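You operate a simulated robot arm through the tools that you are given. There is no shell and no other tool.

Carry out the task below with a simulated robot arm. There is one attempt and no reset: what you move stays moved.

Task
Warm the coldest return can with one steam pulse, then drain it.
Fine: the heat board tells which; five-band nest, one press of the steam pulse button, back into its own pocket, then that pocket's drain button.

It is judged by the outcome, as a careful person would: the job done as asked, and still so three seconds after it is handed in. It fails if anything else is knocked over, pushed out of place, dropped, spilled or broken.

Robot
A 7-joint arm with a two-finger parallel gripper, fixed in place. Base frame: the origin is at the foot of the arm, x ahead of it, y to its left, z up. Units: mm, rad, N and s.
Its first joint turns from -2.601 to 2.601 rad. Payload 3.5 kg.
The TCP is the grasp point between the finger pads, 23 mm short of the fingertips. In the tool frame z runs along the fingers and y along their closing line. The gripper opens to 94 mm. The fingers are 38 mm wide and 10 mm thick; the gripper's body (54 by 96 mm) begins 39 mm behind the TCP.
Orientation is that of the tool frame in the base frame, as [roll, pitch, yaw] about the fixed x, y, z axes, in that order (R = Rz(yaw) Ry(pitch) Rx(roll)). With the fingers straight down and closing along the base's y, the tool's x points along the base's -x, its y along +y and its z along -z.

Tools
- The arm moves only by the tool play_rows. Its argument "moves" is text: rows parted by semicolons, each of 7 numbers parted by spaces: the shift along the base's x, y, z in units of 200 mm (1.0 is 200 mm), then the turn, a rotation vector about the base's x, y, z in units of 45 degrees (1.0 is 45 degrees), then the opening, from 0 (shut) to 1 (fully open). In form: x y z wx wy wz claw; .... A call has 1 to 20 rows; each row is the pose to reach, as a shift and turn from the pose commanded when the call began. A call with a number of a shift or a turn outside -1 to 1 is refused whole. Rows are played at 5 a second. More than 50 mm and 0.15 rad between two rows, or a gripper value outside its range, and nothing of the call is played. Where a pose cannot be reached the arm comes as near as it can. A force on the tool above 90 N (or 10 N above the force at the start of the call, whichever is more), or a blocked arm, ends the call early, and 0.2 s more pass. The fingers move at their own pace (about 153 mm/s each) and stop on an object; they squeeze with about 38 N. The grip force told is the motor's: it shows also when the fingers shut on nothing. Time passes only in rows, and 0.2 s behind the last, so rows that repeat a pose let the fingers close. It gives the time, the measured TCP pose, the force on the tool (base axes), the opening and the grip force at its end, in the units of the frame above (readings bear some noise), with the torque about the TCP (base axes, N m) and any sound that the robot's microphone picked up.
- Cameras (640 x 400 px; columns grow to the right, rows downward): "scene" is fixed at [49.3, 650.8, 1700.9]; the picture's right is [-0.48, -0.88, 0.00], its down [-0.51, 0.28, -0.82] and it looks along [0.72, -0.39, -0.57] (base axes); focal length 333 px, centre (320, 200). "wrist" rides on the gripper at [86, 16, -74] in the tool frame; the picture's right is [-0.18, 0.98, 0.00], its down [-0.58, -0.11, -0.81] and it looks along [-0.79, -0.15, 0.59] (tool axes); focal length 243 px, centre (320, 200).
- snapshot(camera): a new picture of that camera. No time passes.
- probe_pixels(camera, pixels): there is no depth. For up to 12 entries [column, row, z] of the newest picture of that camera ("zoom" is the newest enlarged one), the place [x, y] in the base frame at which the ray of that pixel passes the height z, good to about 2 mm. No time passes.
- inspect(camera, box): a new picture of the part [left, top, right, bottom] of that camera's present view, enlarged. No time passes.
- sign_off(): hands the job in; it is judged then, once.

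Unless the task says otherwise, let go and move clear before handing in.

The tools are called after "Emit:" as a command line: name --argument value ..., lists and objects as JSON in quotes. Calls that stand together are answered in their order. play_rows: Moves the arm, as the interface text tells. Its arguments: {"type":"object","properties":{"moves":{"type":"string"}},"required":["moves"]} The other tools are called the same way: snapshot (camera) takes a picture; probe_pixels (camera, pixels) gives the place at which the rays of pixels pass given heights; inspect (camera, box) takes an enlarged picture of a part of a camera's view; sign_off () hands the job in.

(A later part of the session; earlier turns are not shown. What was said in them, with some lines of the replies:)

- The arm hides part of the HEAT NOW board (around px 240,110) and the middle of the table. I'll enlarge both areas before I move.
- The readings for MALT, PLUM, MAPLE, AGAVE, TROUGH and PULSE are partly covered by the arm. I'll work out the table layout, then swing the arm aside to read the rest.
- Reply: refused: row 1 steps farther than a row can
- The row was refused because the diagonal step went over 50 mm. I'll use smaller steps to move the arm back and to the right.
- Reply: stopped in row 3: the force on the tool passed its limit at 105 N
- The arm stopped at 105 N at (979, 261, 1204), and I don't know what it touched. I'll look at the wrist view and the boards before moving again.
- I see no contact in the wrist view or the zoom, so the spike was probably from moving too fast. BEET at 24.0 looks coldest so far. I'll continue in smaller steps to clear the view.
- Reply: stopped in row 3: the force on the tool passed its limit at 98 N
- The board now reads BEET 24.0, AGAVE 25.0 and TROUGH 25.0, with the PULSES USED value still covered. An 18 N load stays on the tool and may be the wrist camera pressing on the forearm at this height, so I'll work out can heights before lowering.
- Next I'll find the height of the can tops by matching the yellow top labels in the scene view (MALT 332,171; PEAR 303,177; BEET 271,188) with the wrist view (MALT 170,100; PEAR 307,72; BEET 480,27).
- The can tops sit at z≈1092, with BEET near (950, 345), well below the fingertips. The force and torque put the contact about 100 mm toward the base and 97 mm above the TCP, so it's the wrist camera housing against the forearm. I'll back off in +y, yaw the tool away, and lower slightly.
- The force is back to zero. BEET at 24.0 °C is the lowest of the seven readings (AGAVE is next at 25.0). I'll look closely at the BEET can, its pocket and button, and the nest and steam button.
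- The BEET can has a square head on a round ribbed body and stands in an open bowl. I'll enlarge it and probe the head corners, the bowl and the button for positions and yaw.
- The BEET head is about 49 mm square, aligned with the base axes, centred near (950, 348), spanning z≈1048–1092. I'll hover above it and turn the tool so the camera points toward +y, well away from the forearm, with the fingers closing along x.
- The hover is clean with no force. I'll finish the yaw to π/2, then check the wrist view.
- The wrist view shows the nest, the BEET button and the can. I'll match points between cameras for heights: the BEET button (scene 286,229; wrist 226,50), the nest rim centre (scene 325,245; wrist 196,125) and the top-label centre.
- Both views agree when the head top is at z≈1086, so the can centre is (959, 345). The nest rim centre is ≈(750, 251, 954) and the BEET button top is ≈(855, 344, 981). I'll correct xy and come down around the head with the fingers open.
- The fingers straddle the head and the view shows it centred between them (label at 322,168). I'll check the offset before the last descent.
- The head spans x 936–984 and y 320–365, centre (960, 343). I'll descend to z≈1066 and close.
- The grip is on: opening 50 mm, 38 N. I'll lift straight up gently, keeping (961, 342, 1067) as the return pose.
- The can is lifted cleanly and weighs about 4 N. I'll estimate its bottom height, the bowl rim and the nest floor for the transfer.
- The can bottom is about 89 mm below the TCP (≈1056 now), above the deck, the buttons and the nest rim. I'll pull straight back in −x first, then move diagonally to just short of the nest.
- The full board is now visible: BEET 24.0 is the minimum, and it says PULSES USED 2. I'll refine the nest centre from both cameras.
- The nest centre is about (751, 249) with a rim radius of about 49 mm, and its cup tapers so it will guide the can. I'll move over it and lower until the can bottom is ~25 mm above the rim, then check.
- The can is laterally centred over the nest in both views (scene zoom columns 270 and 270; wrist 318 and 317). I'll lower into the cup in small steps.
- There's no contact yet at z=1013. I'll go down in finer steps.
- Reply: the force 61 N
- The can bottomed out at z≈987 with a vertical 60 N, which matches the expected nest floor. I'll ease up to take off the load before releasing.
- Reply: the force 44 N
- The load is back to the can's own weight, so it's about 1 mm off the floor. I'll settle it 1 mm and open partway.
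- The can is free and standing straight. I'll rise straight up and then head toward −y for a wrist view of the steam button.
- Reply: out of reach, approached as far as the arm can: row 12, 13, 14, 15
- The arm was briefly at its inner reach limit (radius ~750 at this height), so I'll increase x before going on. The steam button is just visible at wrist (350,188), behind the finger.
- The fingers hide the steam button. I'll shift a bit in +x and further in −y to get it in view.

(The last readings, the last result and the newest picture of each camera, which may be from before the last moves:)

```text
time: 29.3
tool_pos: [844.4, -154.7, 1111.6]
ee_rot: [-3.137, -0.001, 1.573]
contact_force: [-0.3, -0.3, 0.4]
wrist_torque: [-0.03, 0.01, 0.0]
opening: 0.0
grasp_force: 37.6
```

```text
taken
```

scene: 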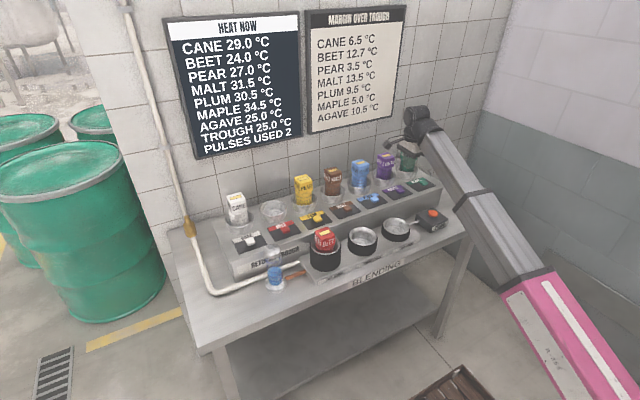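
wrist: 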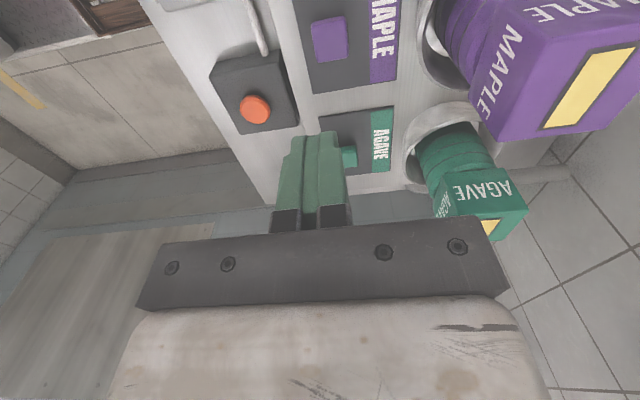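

Emit:
inspect --camera "scene" --box '[400, 190, 464, 230]'

Emit:
inspect --camera "wrist" --box '[200, 30, 360, 150]'

Emit:
probe_pixels --camera "wrist" --pixels '[[255, 109, 880], [255, 109, 900], [255, 109, 920], [255, 109, 940]]'

Emit:
probe_pixels --camera "scene" --pixels '[[433, 212.5, 880], [433, 212.5, 900], [433, 212.5, 920], [433, 212.5, 940]]'

```text
10.00 times, centred on (432, 210) of scene
```

zoom: 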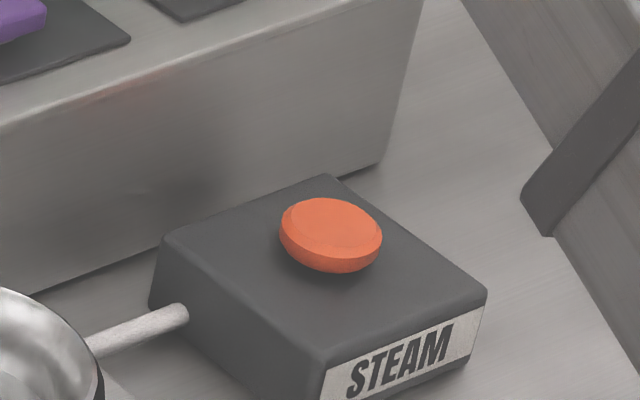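

```text
3.33 times, centred on (280, 90) of wrist
```

zoom: 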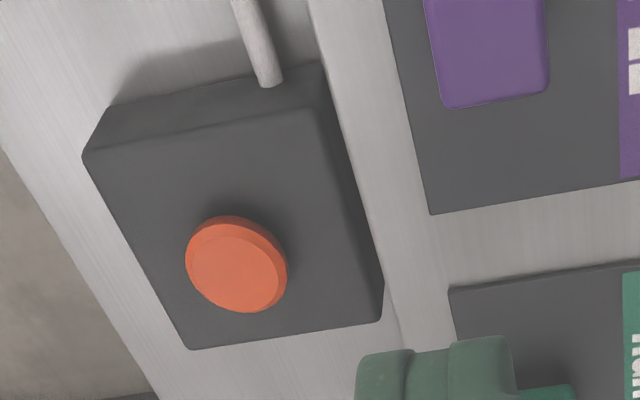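

```text
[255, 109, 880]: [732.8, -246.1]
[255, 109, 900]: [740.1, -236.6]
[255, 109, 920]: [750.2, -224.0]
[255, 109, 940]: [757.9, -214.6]
```

```text
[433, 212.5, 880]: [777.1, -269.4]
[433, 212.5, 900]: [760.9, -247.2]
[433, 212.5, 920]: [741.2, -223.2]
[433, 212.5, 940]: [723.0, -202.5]
```

The two views put the steam button top at about (747, −229, 914). I'll move above it with the fingers closed, stopping ~90 mm short.

Emit:
play_rows --moves "-0.06 -0.05 0 0 0 0 0; -0.16 -0.12 -0.02 0 0 0 0; -0.28 -0.2 -0.06 0 0 0 0; -0.38 -0.29 -0.14 0 0 0 0; -0.46 -0.35 -0.22 0 0 0 0; -0.487 -0.3715 -0.31 0 0 0 0; -0.487 -0.3715 -0.4 0 0 0 0; -0.487 -0.3715 -0.4 0 0 0 0"

Emit:
snapshot --camera "wrist"

Emit:
inspect --camera "scene" --box '[370, 130, 500, 240]'

```text
time: 31.1
tool_pos: [746.0, -226.0, 1031.4]
ee_rot: [-3.138, -0.001, 1.57]
contact_force: [-0.3, -0.6, 0.3]
wrist_torque: [-0.01, 0.01, 0.03]
opening: 0.0
grasp_force: 38.1
```

```text
taken
```

wrist: 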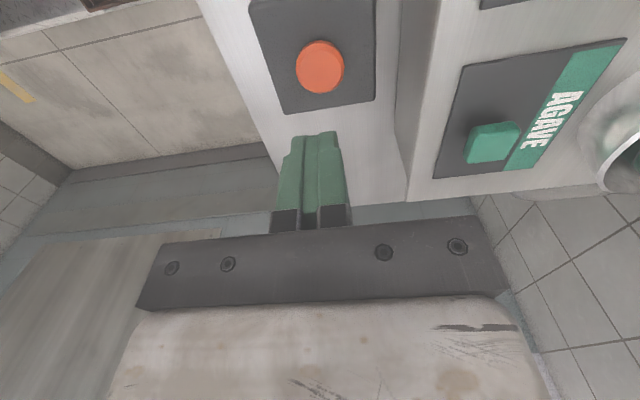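

```text
3.64 times, centred on (435, 185) of scene
```

zoom: 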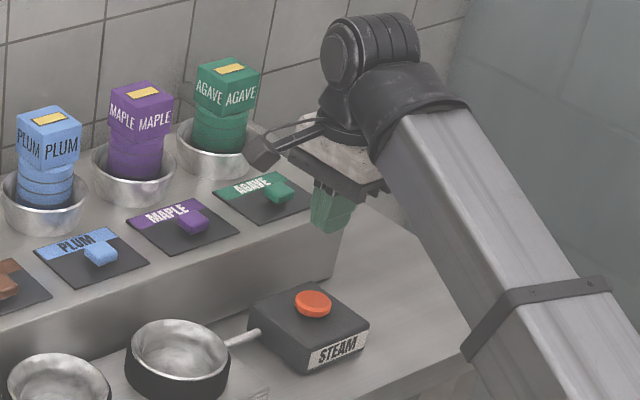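

Emit:
probe_pixels --camera "wrist" --pixels '[[320, 66, 905], [320, 66, 914], [320, 66, 920], [296, 66, 914], [344, 66, 914]]'

Emit:
probe_pixels --camera "zoom" --pixels '[[313, 301, 905], [313, 301, 914], [313, 301, 920]]'

```text
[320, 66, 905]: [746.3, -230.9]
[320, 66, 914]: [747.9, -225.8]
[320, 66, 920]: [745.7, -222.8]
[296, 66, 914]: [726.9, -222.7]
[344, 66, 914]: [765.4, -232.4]
```

```text
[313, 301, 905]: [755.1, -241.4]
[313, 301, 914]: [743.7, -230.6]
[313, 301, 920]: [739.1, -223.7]
```

The button centre is (746, −227), and the TCP is already directly above it. I'll descend to ~12 mm above it.

Emit:
play_rows --moves "0 -0.005 -0.1 0 0 0 0; 0 -0.005 -0.2 0 0 0 0; 0 -0.005 -0.3 0 0 0 0; 0 -0.005 -0.37 0 0 0 0; 0 -0.005 -0.41 0 0 0 0; 0 -0.005 -0.41 0 0 0 0"

Emit:
inspect --camera "scene" --box '[390, 150, 480, 230]'

Emit:
snapshot --camera "wrist"

```text
time: 32.5
tool_pos: [746.2, -228.3, 951.5]
ee_rot: [-3.138, -0.002, 1.57]
contact_force: [-0.5, 0.7, -0.8]
wrist_torque: [-0.03, 0.01, 0.03]
opening: 0.0
grasp_force: 37.6
```

```text
5.00 times, centred on (435, 190) of scene
```

zoom: 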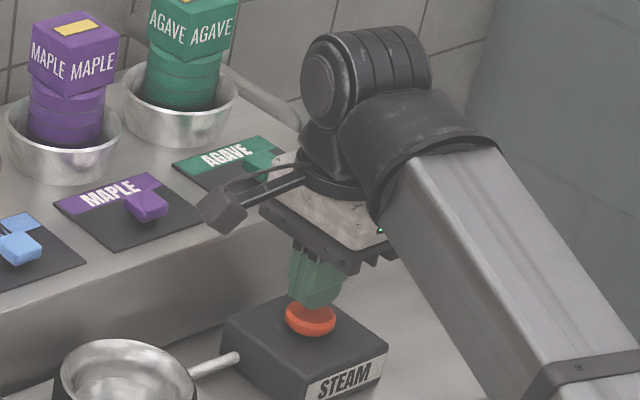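

```text
taken
```

wrist: 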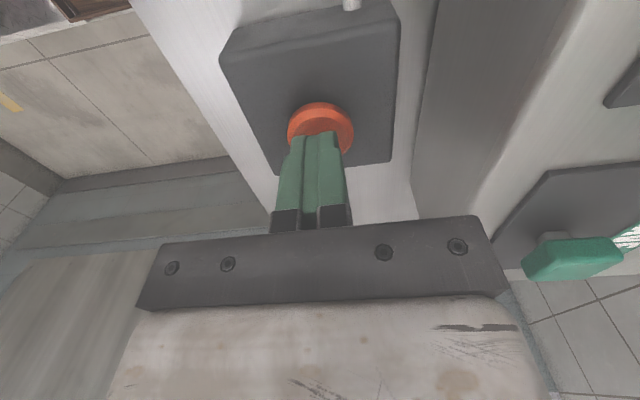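

The fingertips are over the button centre with ~14 mm to go. I'll descend slowly and watch for force or a click.

Emit:
play_rows --moves "0 0 -0.025 0 0 0 0; 0 0 -0.05 0 0 0 0; 0 0 -0.065 0 0 0 0; 0 0 -0.075 0 0 0 0; 0 0 -0.08 0 0 0 0"

```text
time: 33.7
tool_pos: [745.2, -227.6, 935.5]
ee_rot: [-3.138, 0.0, 1.57]
contact_force: [-1.0, -1.8, 3.6]
wrist_torque: [-0.06, 0.03, -0.02]
opening: 0.0
grasp_force: 37.9
heard: click
```

I heard a click at TCP z=935.5 with light force. I'll hold here and check whether the board registered the pulse before doing anything else.

Emit:
inspect --camera "scene" --box '[160, 0, 420, 165]'

Emit:
inspect --camera "scene" --box '[390, 150, 480, 230]'

Emit:
inspect --camera "scene" --box '[260, 200, 400, 300]'

```text
2.42 times, centred on (290, 82) of scene
```

zoom: 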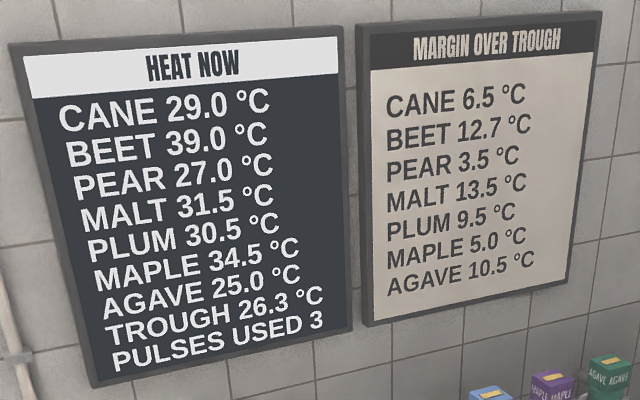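

```text
5.00 times, centred on (435, 190) of scene
```

zoom: 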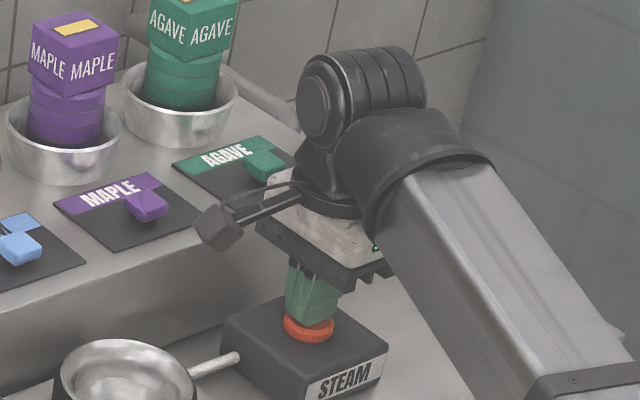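

```text
4.00 times, centred on (330, 250) of scene
```

zoom: 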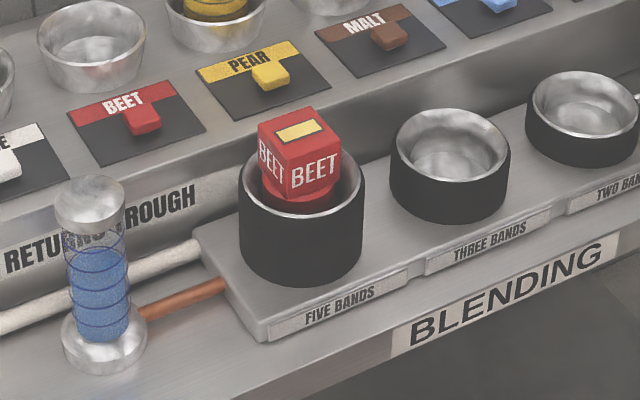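

The pulse registered: BEET went from 24.0 to 39.0 and PULSES USED from 2 to 3. I'll lift straight off the button so it isn't pressed again, and return toward the nest on a path within reach.

Emit:
play_rows --moves "0 0 0.06 0 0 0 0; 0 0 0.16 0 0 0 0; 0 0 0.3 0 0 0 0; 0 0 0.45 0 0 0 0; 0.02 0 0.6 0 0 0 0; 0.08 0.06 0.72 0 0 0 0; 0.16 0.16 0.8 0 0 0 0; 0.22 0.28 0.82 0 0 0 0; 0.26 0.42 0.82 0 0 0 0; 0.28 0.57 0.82 0 0 0 0; 0.28 0.72 0.82 0 0 0 0; 0.28 0.86 0.82 0 0 0 0; 0.28 0.97 0.82 0 0 0 0; 0.28 1 0.82 0 0 0 0; 0.28 1 0.82 0 0 0 0"

Emit:
inspect --camera "scene" --box '[160, 0, 420, 165]'

```text
time: 36.9
tool_pos: [801.4, -27.9, 1098.7]
ee_rot: [-3.136, -0.002, 1.571]
contact_force: [0.1, 0.0, 0.0]
wrist_torque: [0.01, 0.0, 0.03]
opening: 0.0
grasp_force: 38.3
```

```text
2.42 times, centred on (290, 82) of scene
```

zoom: 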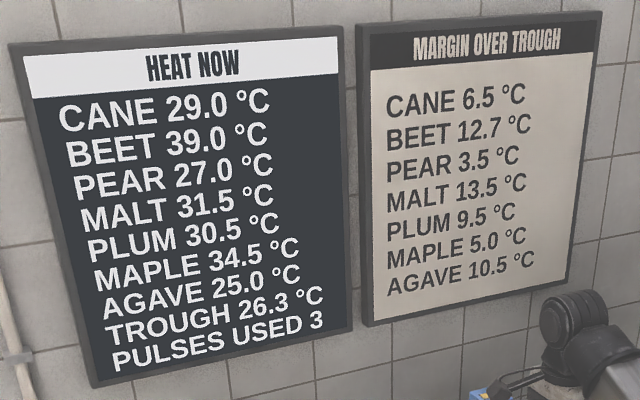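

The readings are steady and still show 3 pulses. I'll carry on back to the nest.

Emit:
play_rows --moves "0 0.06 0 0 0 0 0.2; 0 0.18 0 0 0 0 0.5; 0 0.32 0 0 0 0 0.8; 0 0.47 0 0 0 0 0.8; -0.03 0.62 0 0 0 0 0.8; -0.06 0.77 0 0 0 0 0.8; -0.1 0.9 0 0 0 0 0.8; -0.13 1 0 0 0 0 0.8; -0.13 1 0 0 0 0 0.8"

Emit:
play_rows --moves "-0.04 0.06 0 0 0 0 0.8; -0.08 0.18 0 0 0 0 0.8; -0.11 0.3 -0.02 0 0 0 0.8; -0.125 0.37 -0.05 0 0 0 0.8; -0.125 0.383 -0.1 0 0 0 0.8; -0.125 0.383 -0.1 0 0 0 0.8"

Emit:
snapshot --camera "wrist"

```text
time: 38.9
tool_pos: [773.3, 172.7, 1098.2]
ee_rot: [-3.136, -0.002, 1.57]
contact_force: [0.4, 0.2, -0.4]
wrist_torque: [0.01, -0.05, -0.01]
opening: 75.1
grasp_force: 0.0
```

```text
time: 40.3
tool_pos: [749.6, 250.3, 1077.7]
ee_rot: [-3.139, -0.002, 1.571]
contact_force: [-0.3, 0.6, -0.7]
wrist_torque: [0.0, 0.02, 0.02]
opening: 75.4
grasp_force: 0.1
```

```text
taken
```

wrist: 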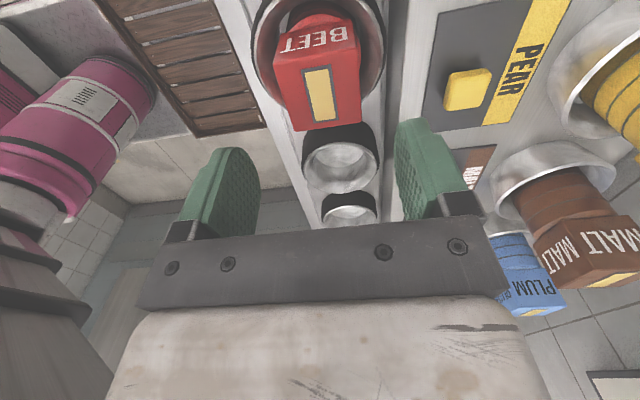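

Emit:
probe_pixels --camera "wrist" --pixels '[[320, 95, 1006], [271, 70, 1006], [361, 52, 1006], [294, 129, 1006], [361, 119, 1006]]'

```text
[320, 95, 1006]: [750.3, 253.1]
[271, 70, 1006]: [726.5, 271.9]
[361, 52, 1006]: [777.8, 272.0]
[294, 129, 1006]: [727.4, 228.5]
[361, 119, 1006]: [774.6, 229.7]
```

The head is centred at (751, 250) and still aligned. I'll descend to the earlier grasp height and close.

Emit:
play_rows --moves "0.004 0 -0.1 0 0 0 0.75; 0.004 0 -0.2 0 0 0 0.72; 0.004 0 -0.3 0 0 0 0.7; 0.004 0 -0.38 0 0 0 0.7; 0.004 0 -0.43 0 0 0 0.7; 0.004 0 -0.44 0 0 0 0.7; 0.004 0 -0.44 0 0 0 0.35; 0.004 0 -0.44 0 0 0 0.35; 0.004 0 -0.44 0 0 0 0.35"

Emit:
snapshot --camera "wrist"

```text
time: 42.3
tool_pos: [749.6, 248.7, 989.6]
ee_rot: [-3.135, -0.002, 1.57]
contact_force: [-2.0, 1.0, 0.9]
wrist_torque: [0.02, 0.09, -0.01]
opening: 49.6
grasp_force: 37.9
```

```text
taken
```

wrist: 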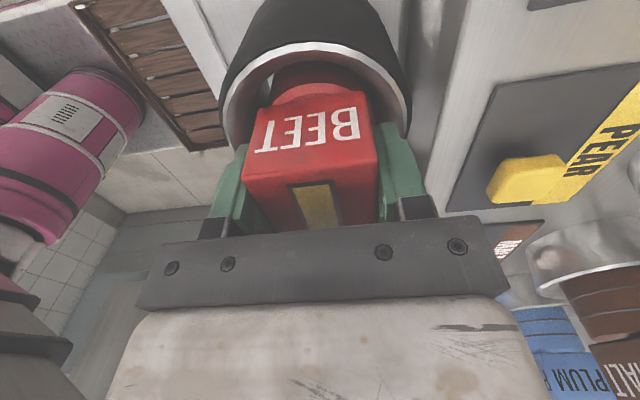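

The grip is good (49.6 mm, 38 N). I'll lift it straight out of the nest, then move up and out toward the BEET pocket.

Emit:
play_rows --moves "0 0 0.04 0 0 0 0.35; 0 0 0.1 0 0 0 0.35; 0 0 0.18 0 0 0 0.35; 0 0 0.28 0 0 0 0.35; 0 0 0.38 0 0 0 0.35; 0 0 0.48 0 0 0 0.35; 0.03 0.01 0.58 0 0 0 0.35; 0.07 0.04 0.68 0 0 0 0.35; 0.1 0.06 0.78 0 0 0 0.35; 0.1 0.06 0.78 0 0 0 0.35"

Emit:
inspect --camera "scene" --box '[210, 130, 370, 290]'

```text
time: 44.5
tool_pos: [770.1, 262.5, 1147.0]
ee_rot: [-3.135, -0.002, 1.57]
contact_force: [0.3, 0.1, -4.3]
wrist_torque: [0.01, 0.0, 0.02]
opening: 50.0
grasp_force: 38.3
```

```text
2.50 times, centred on (290, 210) of scene
```

zoom: 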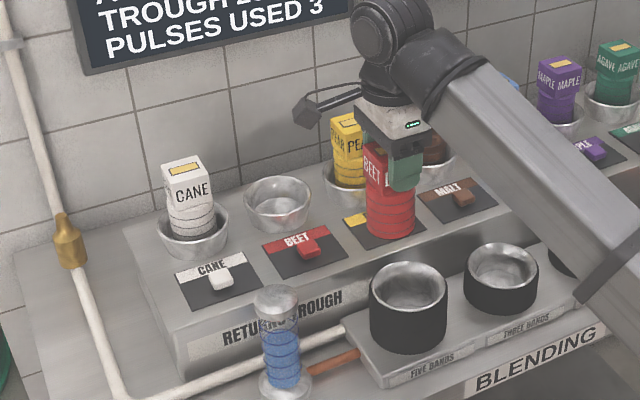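

The can is hanging straight and clear of the nest. I'll retrace the path in reverse to above the BEET pocket at (961, 342).

Emit:
play_rows --moves "0.04 0.02 0 0 0 0 0.35; 0.1 0.06 0 0 0 0 0.35; 0.2 0.12 0 0 0 0 0.35; 0.31 0.18 0 0 0 0 0.35; 0.42 0.25 0 0 0 0 0.35; 0.53 0.31 0 0 0 0 0.35; 0.64 0.36 0 0 0 0 0.35; 0.74 0.39 0 0 0 0 0.35; 0.83 0.3975 0 0 0 0 0.35; 0.91 0.3975 0 0 0 0 0.35; 0.953 0.3975 0 0 0 0 0.35; 0.953 0.3975 0 0 0 0 0.35"

Emit:
snapshot --camera "wrist"

Emit:
inspect --camera "scene" --box '[210, 120, 340, 240]'

```text
time: 47.1
tool_pos: [961.6, 341.7, 1146.2]
ee_rot: [-3.138, -0.003, 1.569]
contact_force: [-0.4, 0.3, -4.7]
wrist_torque: [-0.02, 0.0, 0.0]
opening: 50.1
grasp_force: 37.9
```

```text
taken
```

wrist: 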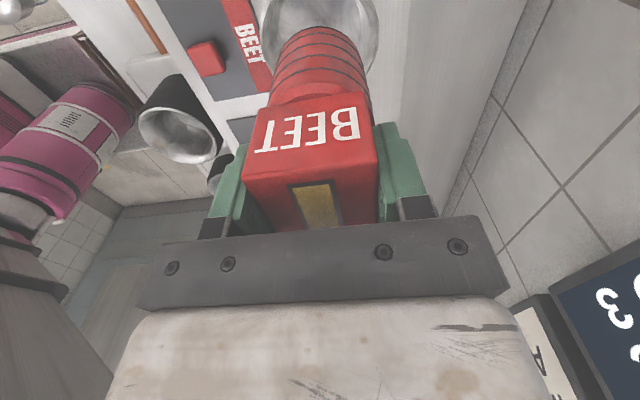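

```text
3.33 times, centred on (275, 180) of scene
```

zoom: 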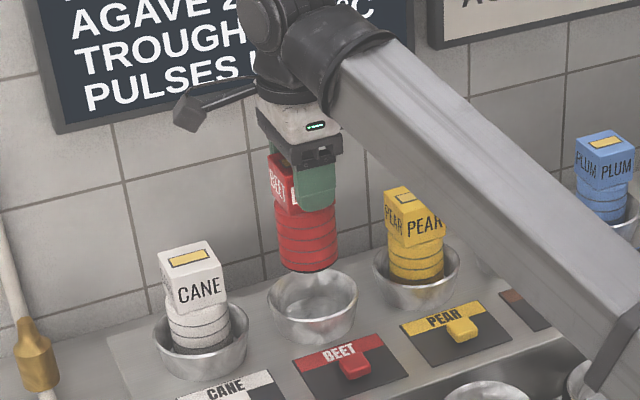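

It's back at the exact lift position, directly above its own bowl. I'll lower to just above the seat height (≈1069) and then go in fine steps.

Emit:
play_rows --moves "-0.003 0.002 -0.08 0 0 0 0.35; -0.003 0.002 -0.17 0 0 0 0.35; -0.003 0.002 -0.25 0 0 0 0.35; -0.003 0.002 -0.31 0 0 0 0.35; -0.003 0.002 -0.345 0 0 0 0.35; -0.003 0.002 -0.345 0 0 0 0.35"

Emit:
play_rows --moves "0 0 -0.01 0 0 0 0.35; 0 0 -0.02 0 0 0 0.35; 0 0 -0.025 0 0 0 0.35; 0 0 -0.025 0 0 0 0.35"

```text
time: 48.5
tool_pos: [960.2, 341.6, 1077.3]
ee_rot: [-3.137, -0.002, 1.571]
contact_force: [0.6, 0.6, -4.5]
wrist_torque: [-0.01, -0.02, -0.02]
opening: 49.4
grasp_force: 37.6
```

```text
time: 49.5
tool_pos: [961.5, 341.0, 1073.0]
ee_rot: [-3.139, -0.001, 1.57]
contact_force: [-0.2, 0.6, -4.6]
wrist_torque: [0.0, -0.02, 0.01]
opening: 49.8
grasp_force: 37.6
```

Emit:
play_rows --moves "0 0 -0.008 0 0 0 0.35; 0 0 -0.014 0 0 0 0.35; 0 0 -0.014 0 0 0 0.35"

```text
time: 50.3
tool_pos: [960.8, 340.7, 1070.5]
ee_rot: [-3.137, -0.003, 1.57]
contact_force: [0.0, 0.8, 3.1]
wrist_torque: [0.11, -0.34, 0.0]
opening: 49.9
grasp_force: 37.7
```

The load has moved from −4.6 N to +3 N at z=1070.5, so the can is seated where expected. I'll release it gently.

Emit:
play_rows --moves "0 0 -0.002 0 0 0 0.35; 0 0 -0.002 0 0 0 0.6; 0 0 -0.002 0 0 0 0.75; 0 0 -0.002 0 0 0 0.85; 0 0 -0.002 0 0 0 0.85"

Emit:
snapshot --camera "wrist"

```text
time: 51.5
tool_pos: [961.2, 339.9, 1068.6]
ee_rot: [-3.136, -0.002, 1.571]
contact_force: [-0.3, 0.6, 0.0]
wrist_torque: [-0.03, 0.02, 0.03]
opening: 80.2
grasp_force: 0.1
```

```text
taken
```

wrist: 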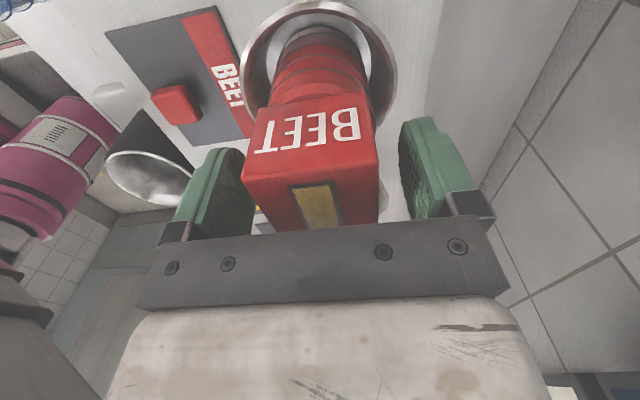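

The can stands alone and upright in its own pocket. I'll raise, close the fingers while moving back, and hover over the BEET drain button near (855, 344).

Emit:
play_rows --moves "0 0.01 0.06 0 0 0 0.85; 0 0.02 0.18 0 0 0 0.85; 0 0.02 0.3 0 0 0 0.85; 0 0.02 0.4 0 0 0 0.85; -0.08 0.02 0.4 0 0 0 0.6; -0.2 0.02 0.4 0 0 0 0.3; -0.32 0.02 0.38 0 0 0 0; -0.44 0.02 0.32 0 0 0 0; -0.53 0.02 0.22 0 0 0 0; -0.53 0.02 0.1 0 0 0 0; -0.53 0.02 0.05 0 0 0 0; -0.53 0.02 0.05 0 0 0 0"

Emit:
snapshot --camera "wrist"

Emit:
inspect --camera "scene" --box '[220, 150, 350, 250]'

```text
time: 54.1
tool_pos: [855.4, 345.6, 1078.5]
ee_rot: [-3.137, -0.001, 1.571]
contact_force: [-0.3, -0.2, -0.5]
wrist_torque: [0.01, 0.0, 0.0]
opening: 0.0
grasp_force: 38.1
```

```text
taken
```

wrist: 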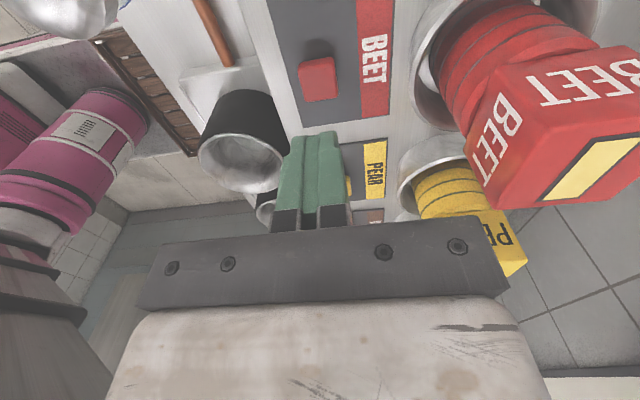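

```text
4.00 times, centred on (285, 200) of scene
```

zoom: 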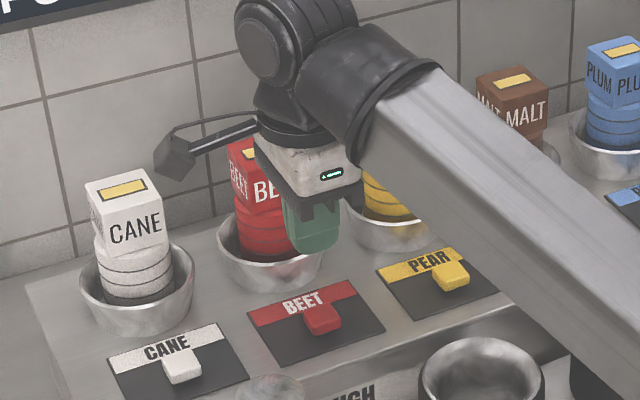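

Emit:
probe_pixels --camera "wrist" --pixels '[[317, 79, 970], [317, 79, 980], [317, 79, 990], [301, 79, 980], [335, 79, 980]]'

Emit:
probe_pixels --camera "zoom" --pixels '[[321, 316, 970], [321, 316, 980], [321, 316, 990]]'

```text
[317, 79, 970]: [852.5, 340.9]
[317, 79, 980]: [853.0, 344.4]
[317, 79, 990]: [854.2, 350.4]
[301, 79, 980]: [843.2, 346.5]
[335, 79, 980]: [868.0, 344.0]
```

```text
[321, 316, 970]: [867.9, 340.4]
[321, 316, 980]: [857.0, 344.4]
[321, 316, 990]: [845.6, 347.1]
```

The button is at (854, 345), top ≈982, and the TCP is right above it. I'll descend to ~13 mm above, then press slowly.

Emit:
play_rows --moves "-0.005 0 -0.08 0 0 0 0; -0.005 0 -0.16 0 0 0 0; -0.005 0 -0.24 0 0 0 0; -0.005 0 -0.3 0 0 0 0; -0.005 0 -0.3 0 0 0 0"

Emit:
inspect --camera "scene" --box '[240, 160, 330, 240]'

Emit:
snapshot --camera "wrist"

```text
time: 55.3
tool_pos: [854.6, 345.9, 1018.2]
ee_rot: [-3.138, -0.002, 1.57]
contact_force: [0.5, 0.3, 0.2]
wrist_torque: [-0.02, 0.0, 0.02]
opening: 0.3
grasp_force: 38.0
```

```text
5.00 times, centred on (285, 200) of scene
```

zoom: 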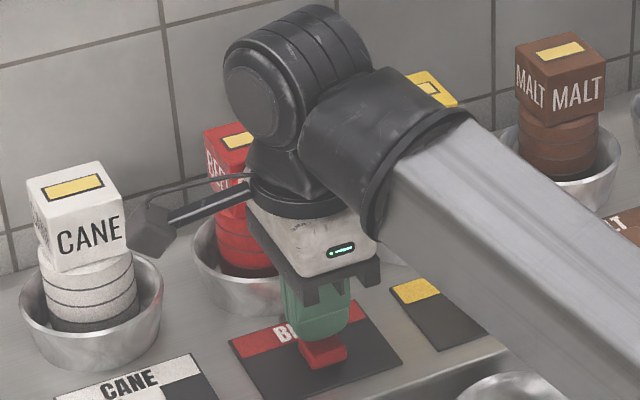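

```text
taken
```

wrist: 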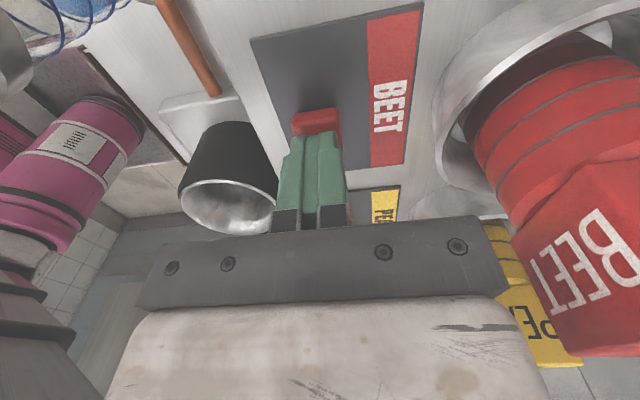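

Emit:
play_rows --moves "0 0 -0.025 0 0 0 0; 0 0 -0.05 0 0 0 0; 0 0 -0.062 0 0 0 0; 0 0 -0.07 0 0 0 0; 0 0 -0.07 0 0 0 0"

```text
time: 56.5
tool_pos: [854.9, 345.1, 1004.8]
ee_rot: [-3.138, -0.002, 1.572]
contact_force: [1.7, 0.2, 2.3]
wrist_torque: [-0.02, -0.03, 0.04]
opening: 0.0
grasp_force: 37.5
heard: click
```

The BEET drain button clicked at TCP z=1004.8. I'll check the board and the pocket before retreating.

Emit:
snapshot --camera "scene"

Emit:
inspect --camera "scene" --box '[160, 0, 420, 165]'

Emit:
snapshot --camera "wrist"

```text
taken
```

scene: 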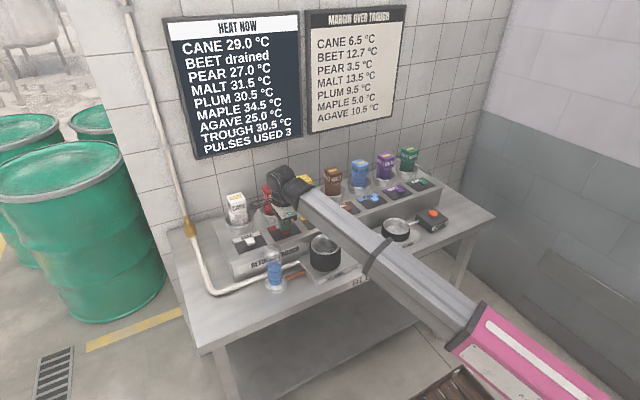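

```text
2.42 times, centred on (290, 82) of scene
```

zoom: 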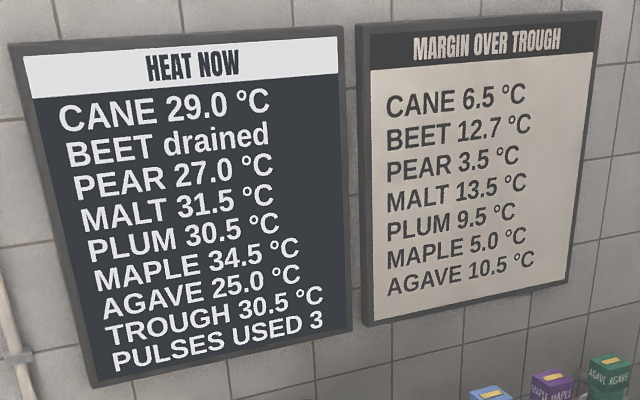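

```text
taken
```

wrist: 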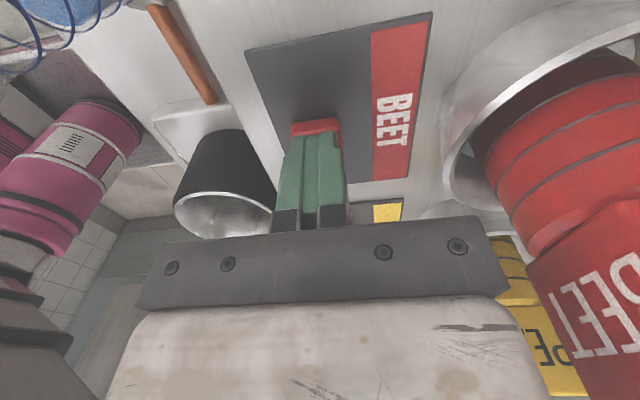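

The board now shows "BEET drained" with 3 pulses used. I'll lift straight up off the button and move clear of the cans.

Emit:
play_rows --moves "0 0 0.06 0 0 0 0; 0 0 0.16 0 0 0 0; 0 0 0.3 0 0 0 0; 0 0 0.45 0 0 0 0; 0 0 0.6 0 0 0 0; -0.04 0 0.68 0 0 0 0; -0.04 0 0.7 0 0 0 0; -0.04 0 0.7 0 0 0 0"

Emit:
snapshot --camera "scene"

Emit:
inspect --camera "scene" --box '[210, 150, 450, 300]'

Emit:
inspect --camera "scene" --box '[160, 0, 420, 165]'

```text
time: 58.3
tool_pos: [848.2, 343.6, 1146.8]
ee_rot: [-3.138, -0.002, 1.571]
contact_force: [0.6, 0.0, -0.4]
wrist_torque: [0.03, 0.01, 0.01]
opening: 0.1
grasp_force: 38.1
```

```text
taken
```

scene: 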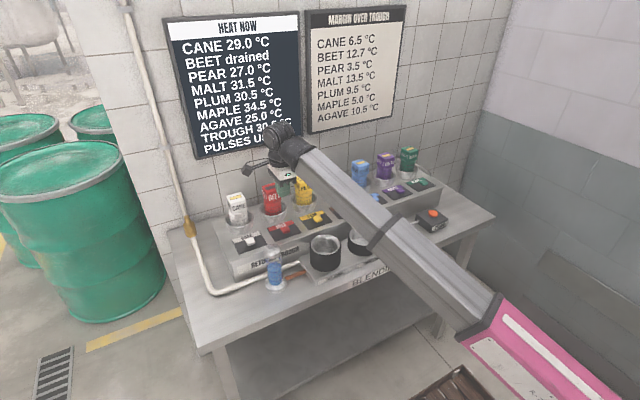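

```text
2.67 times, centred on (330, 225) of scene
```

zoom: 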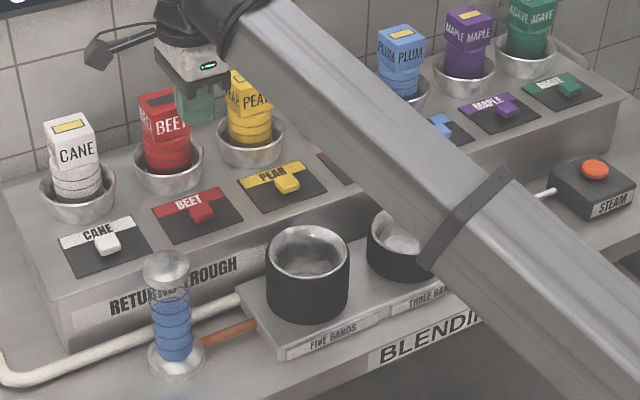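

```text
2.42 times, centred on (290, 82) of scene
```

zoom: 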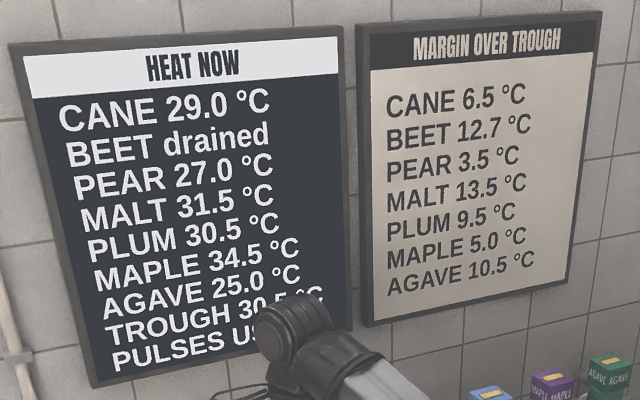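

BEET reads "drained" and stands upright in its own pocket. The nest is empty, the other cans are in place, and the gripper is clear at z≈1147 with no load. I'll hand the job in.

Emit:
sign_off

```text
The job is handed in.
```

The coldest can, BEET at 24.0 °C, got one steam pulse in the five-band nest and was then drained. It is back in its own pocket, upright, and the heat board reads "BEET drained".

- **Steam pulse:** I pressed the button once and heard one click. BEET rose to 39.0 °C and the pulse count went from 2 to 3.
- **Drain:** I pressed BEET's drain button once, with one click. The trough reading rose to 30.5 °C afterwards.
- **Other items:** Nothing was knocked over or moved. The arm finished clear of the table.

Early on, two moves stopped on the force limit. The readings pointed to the gripper's camera pressing on the arm itself. I turned the tool away and it did not happen again.
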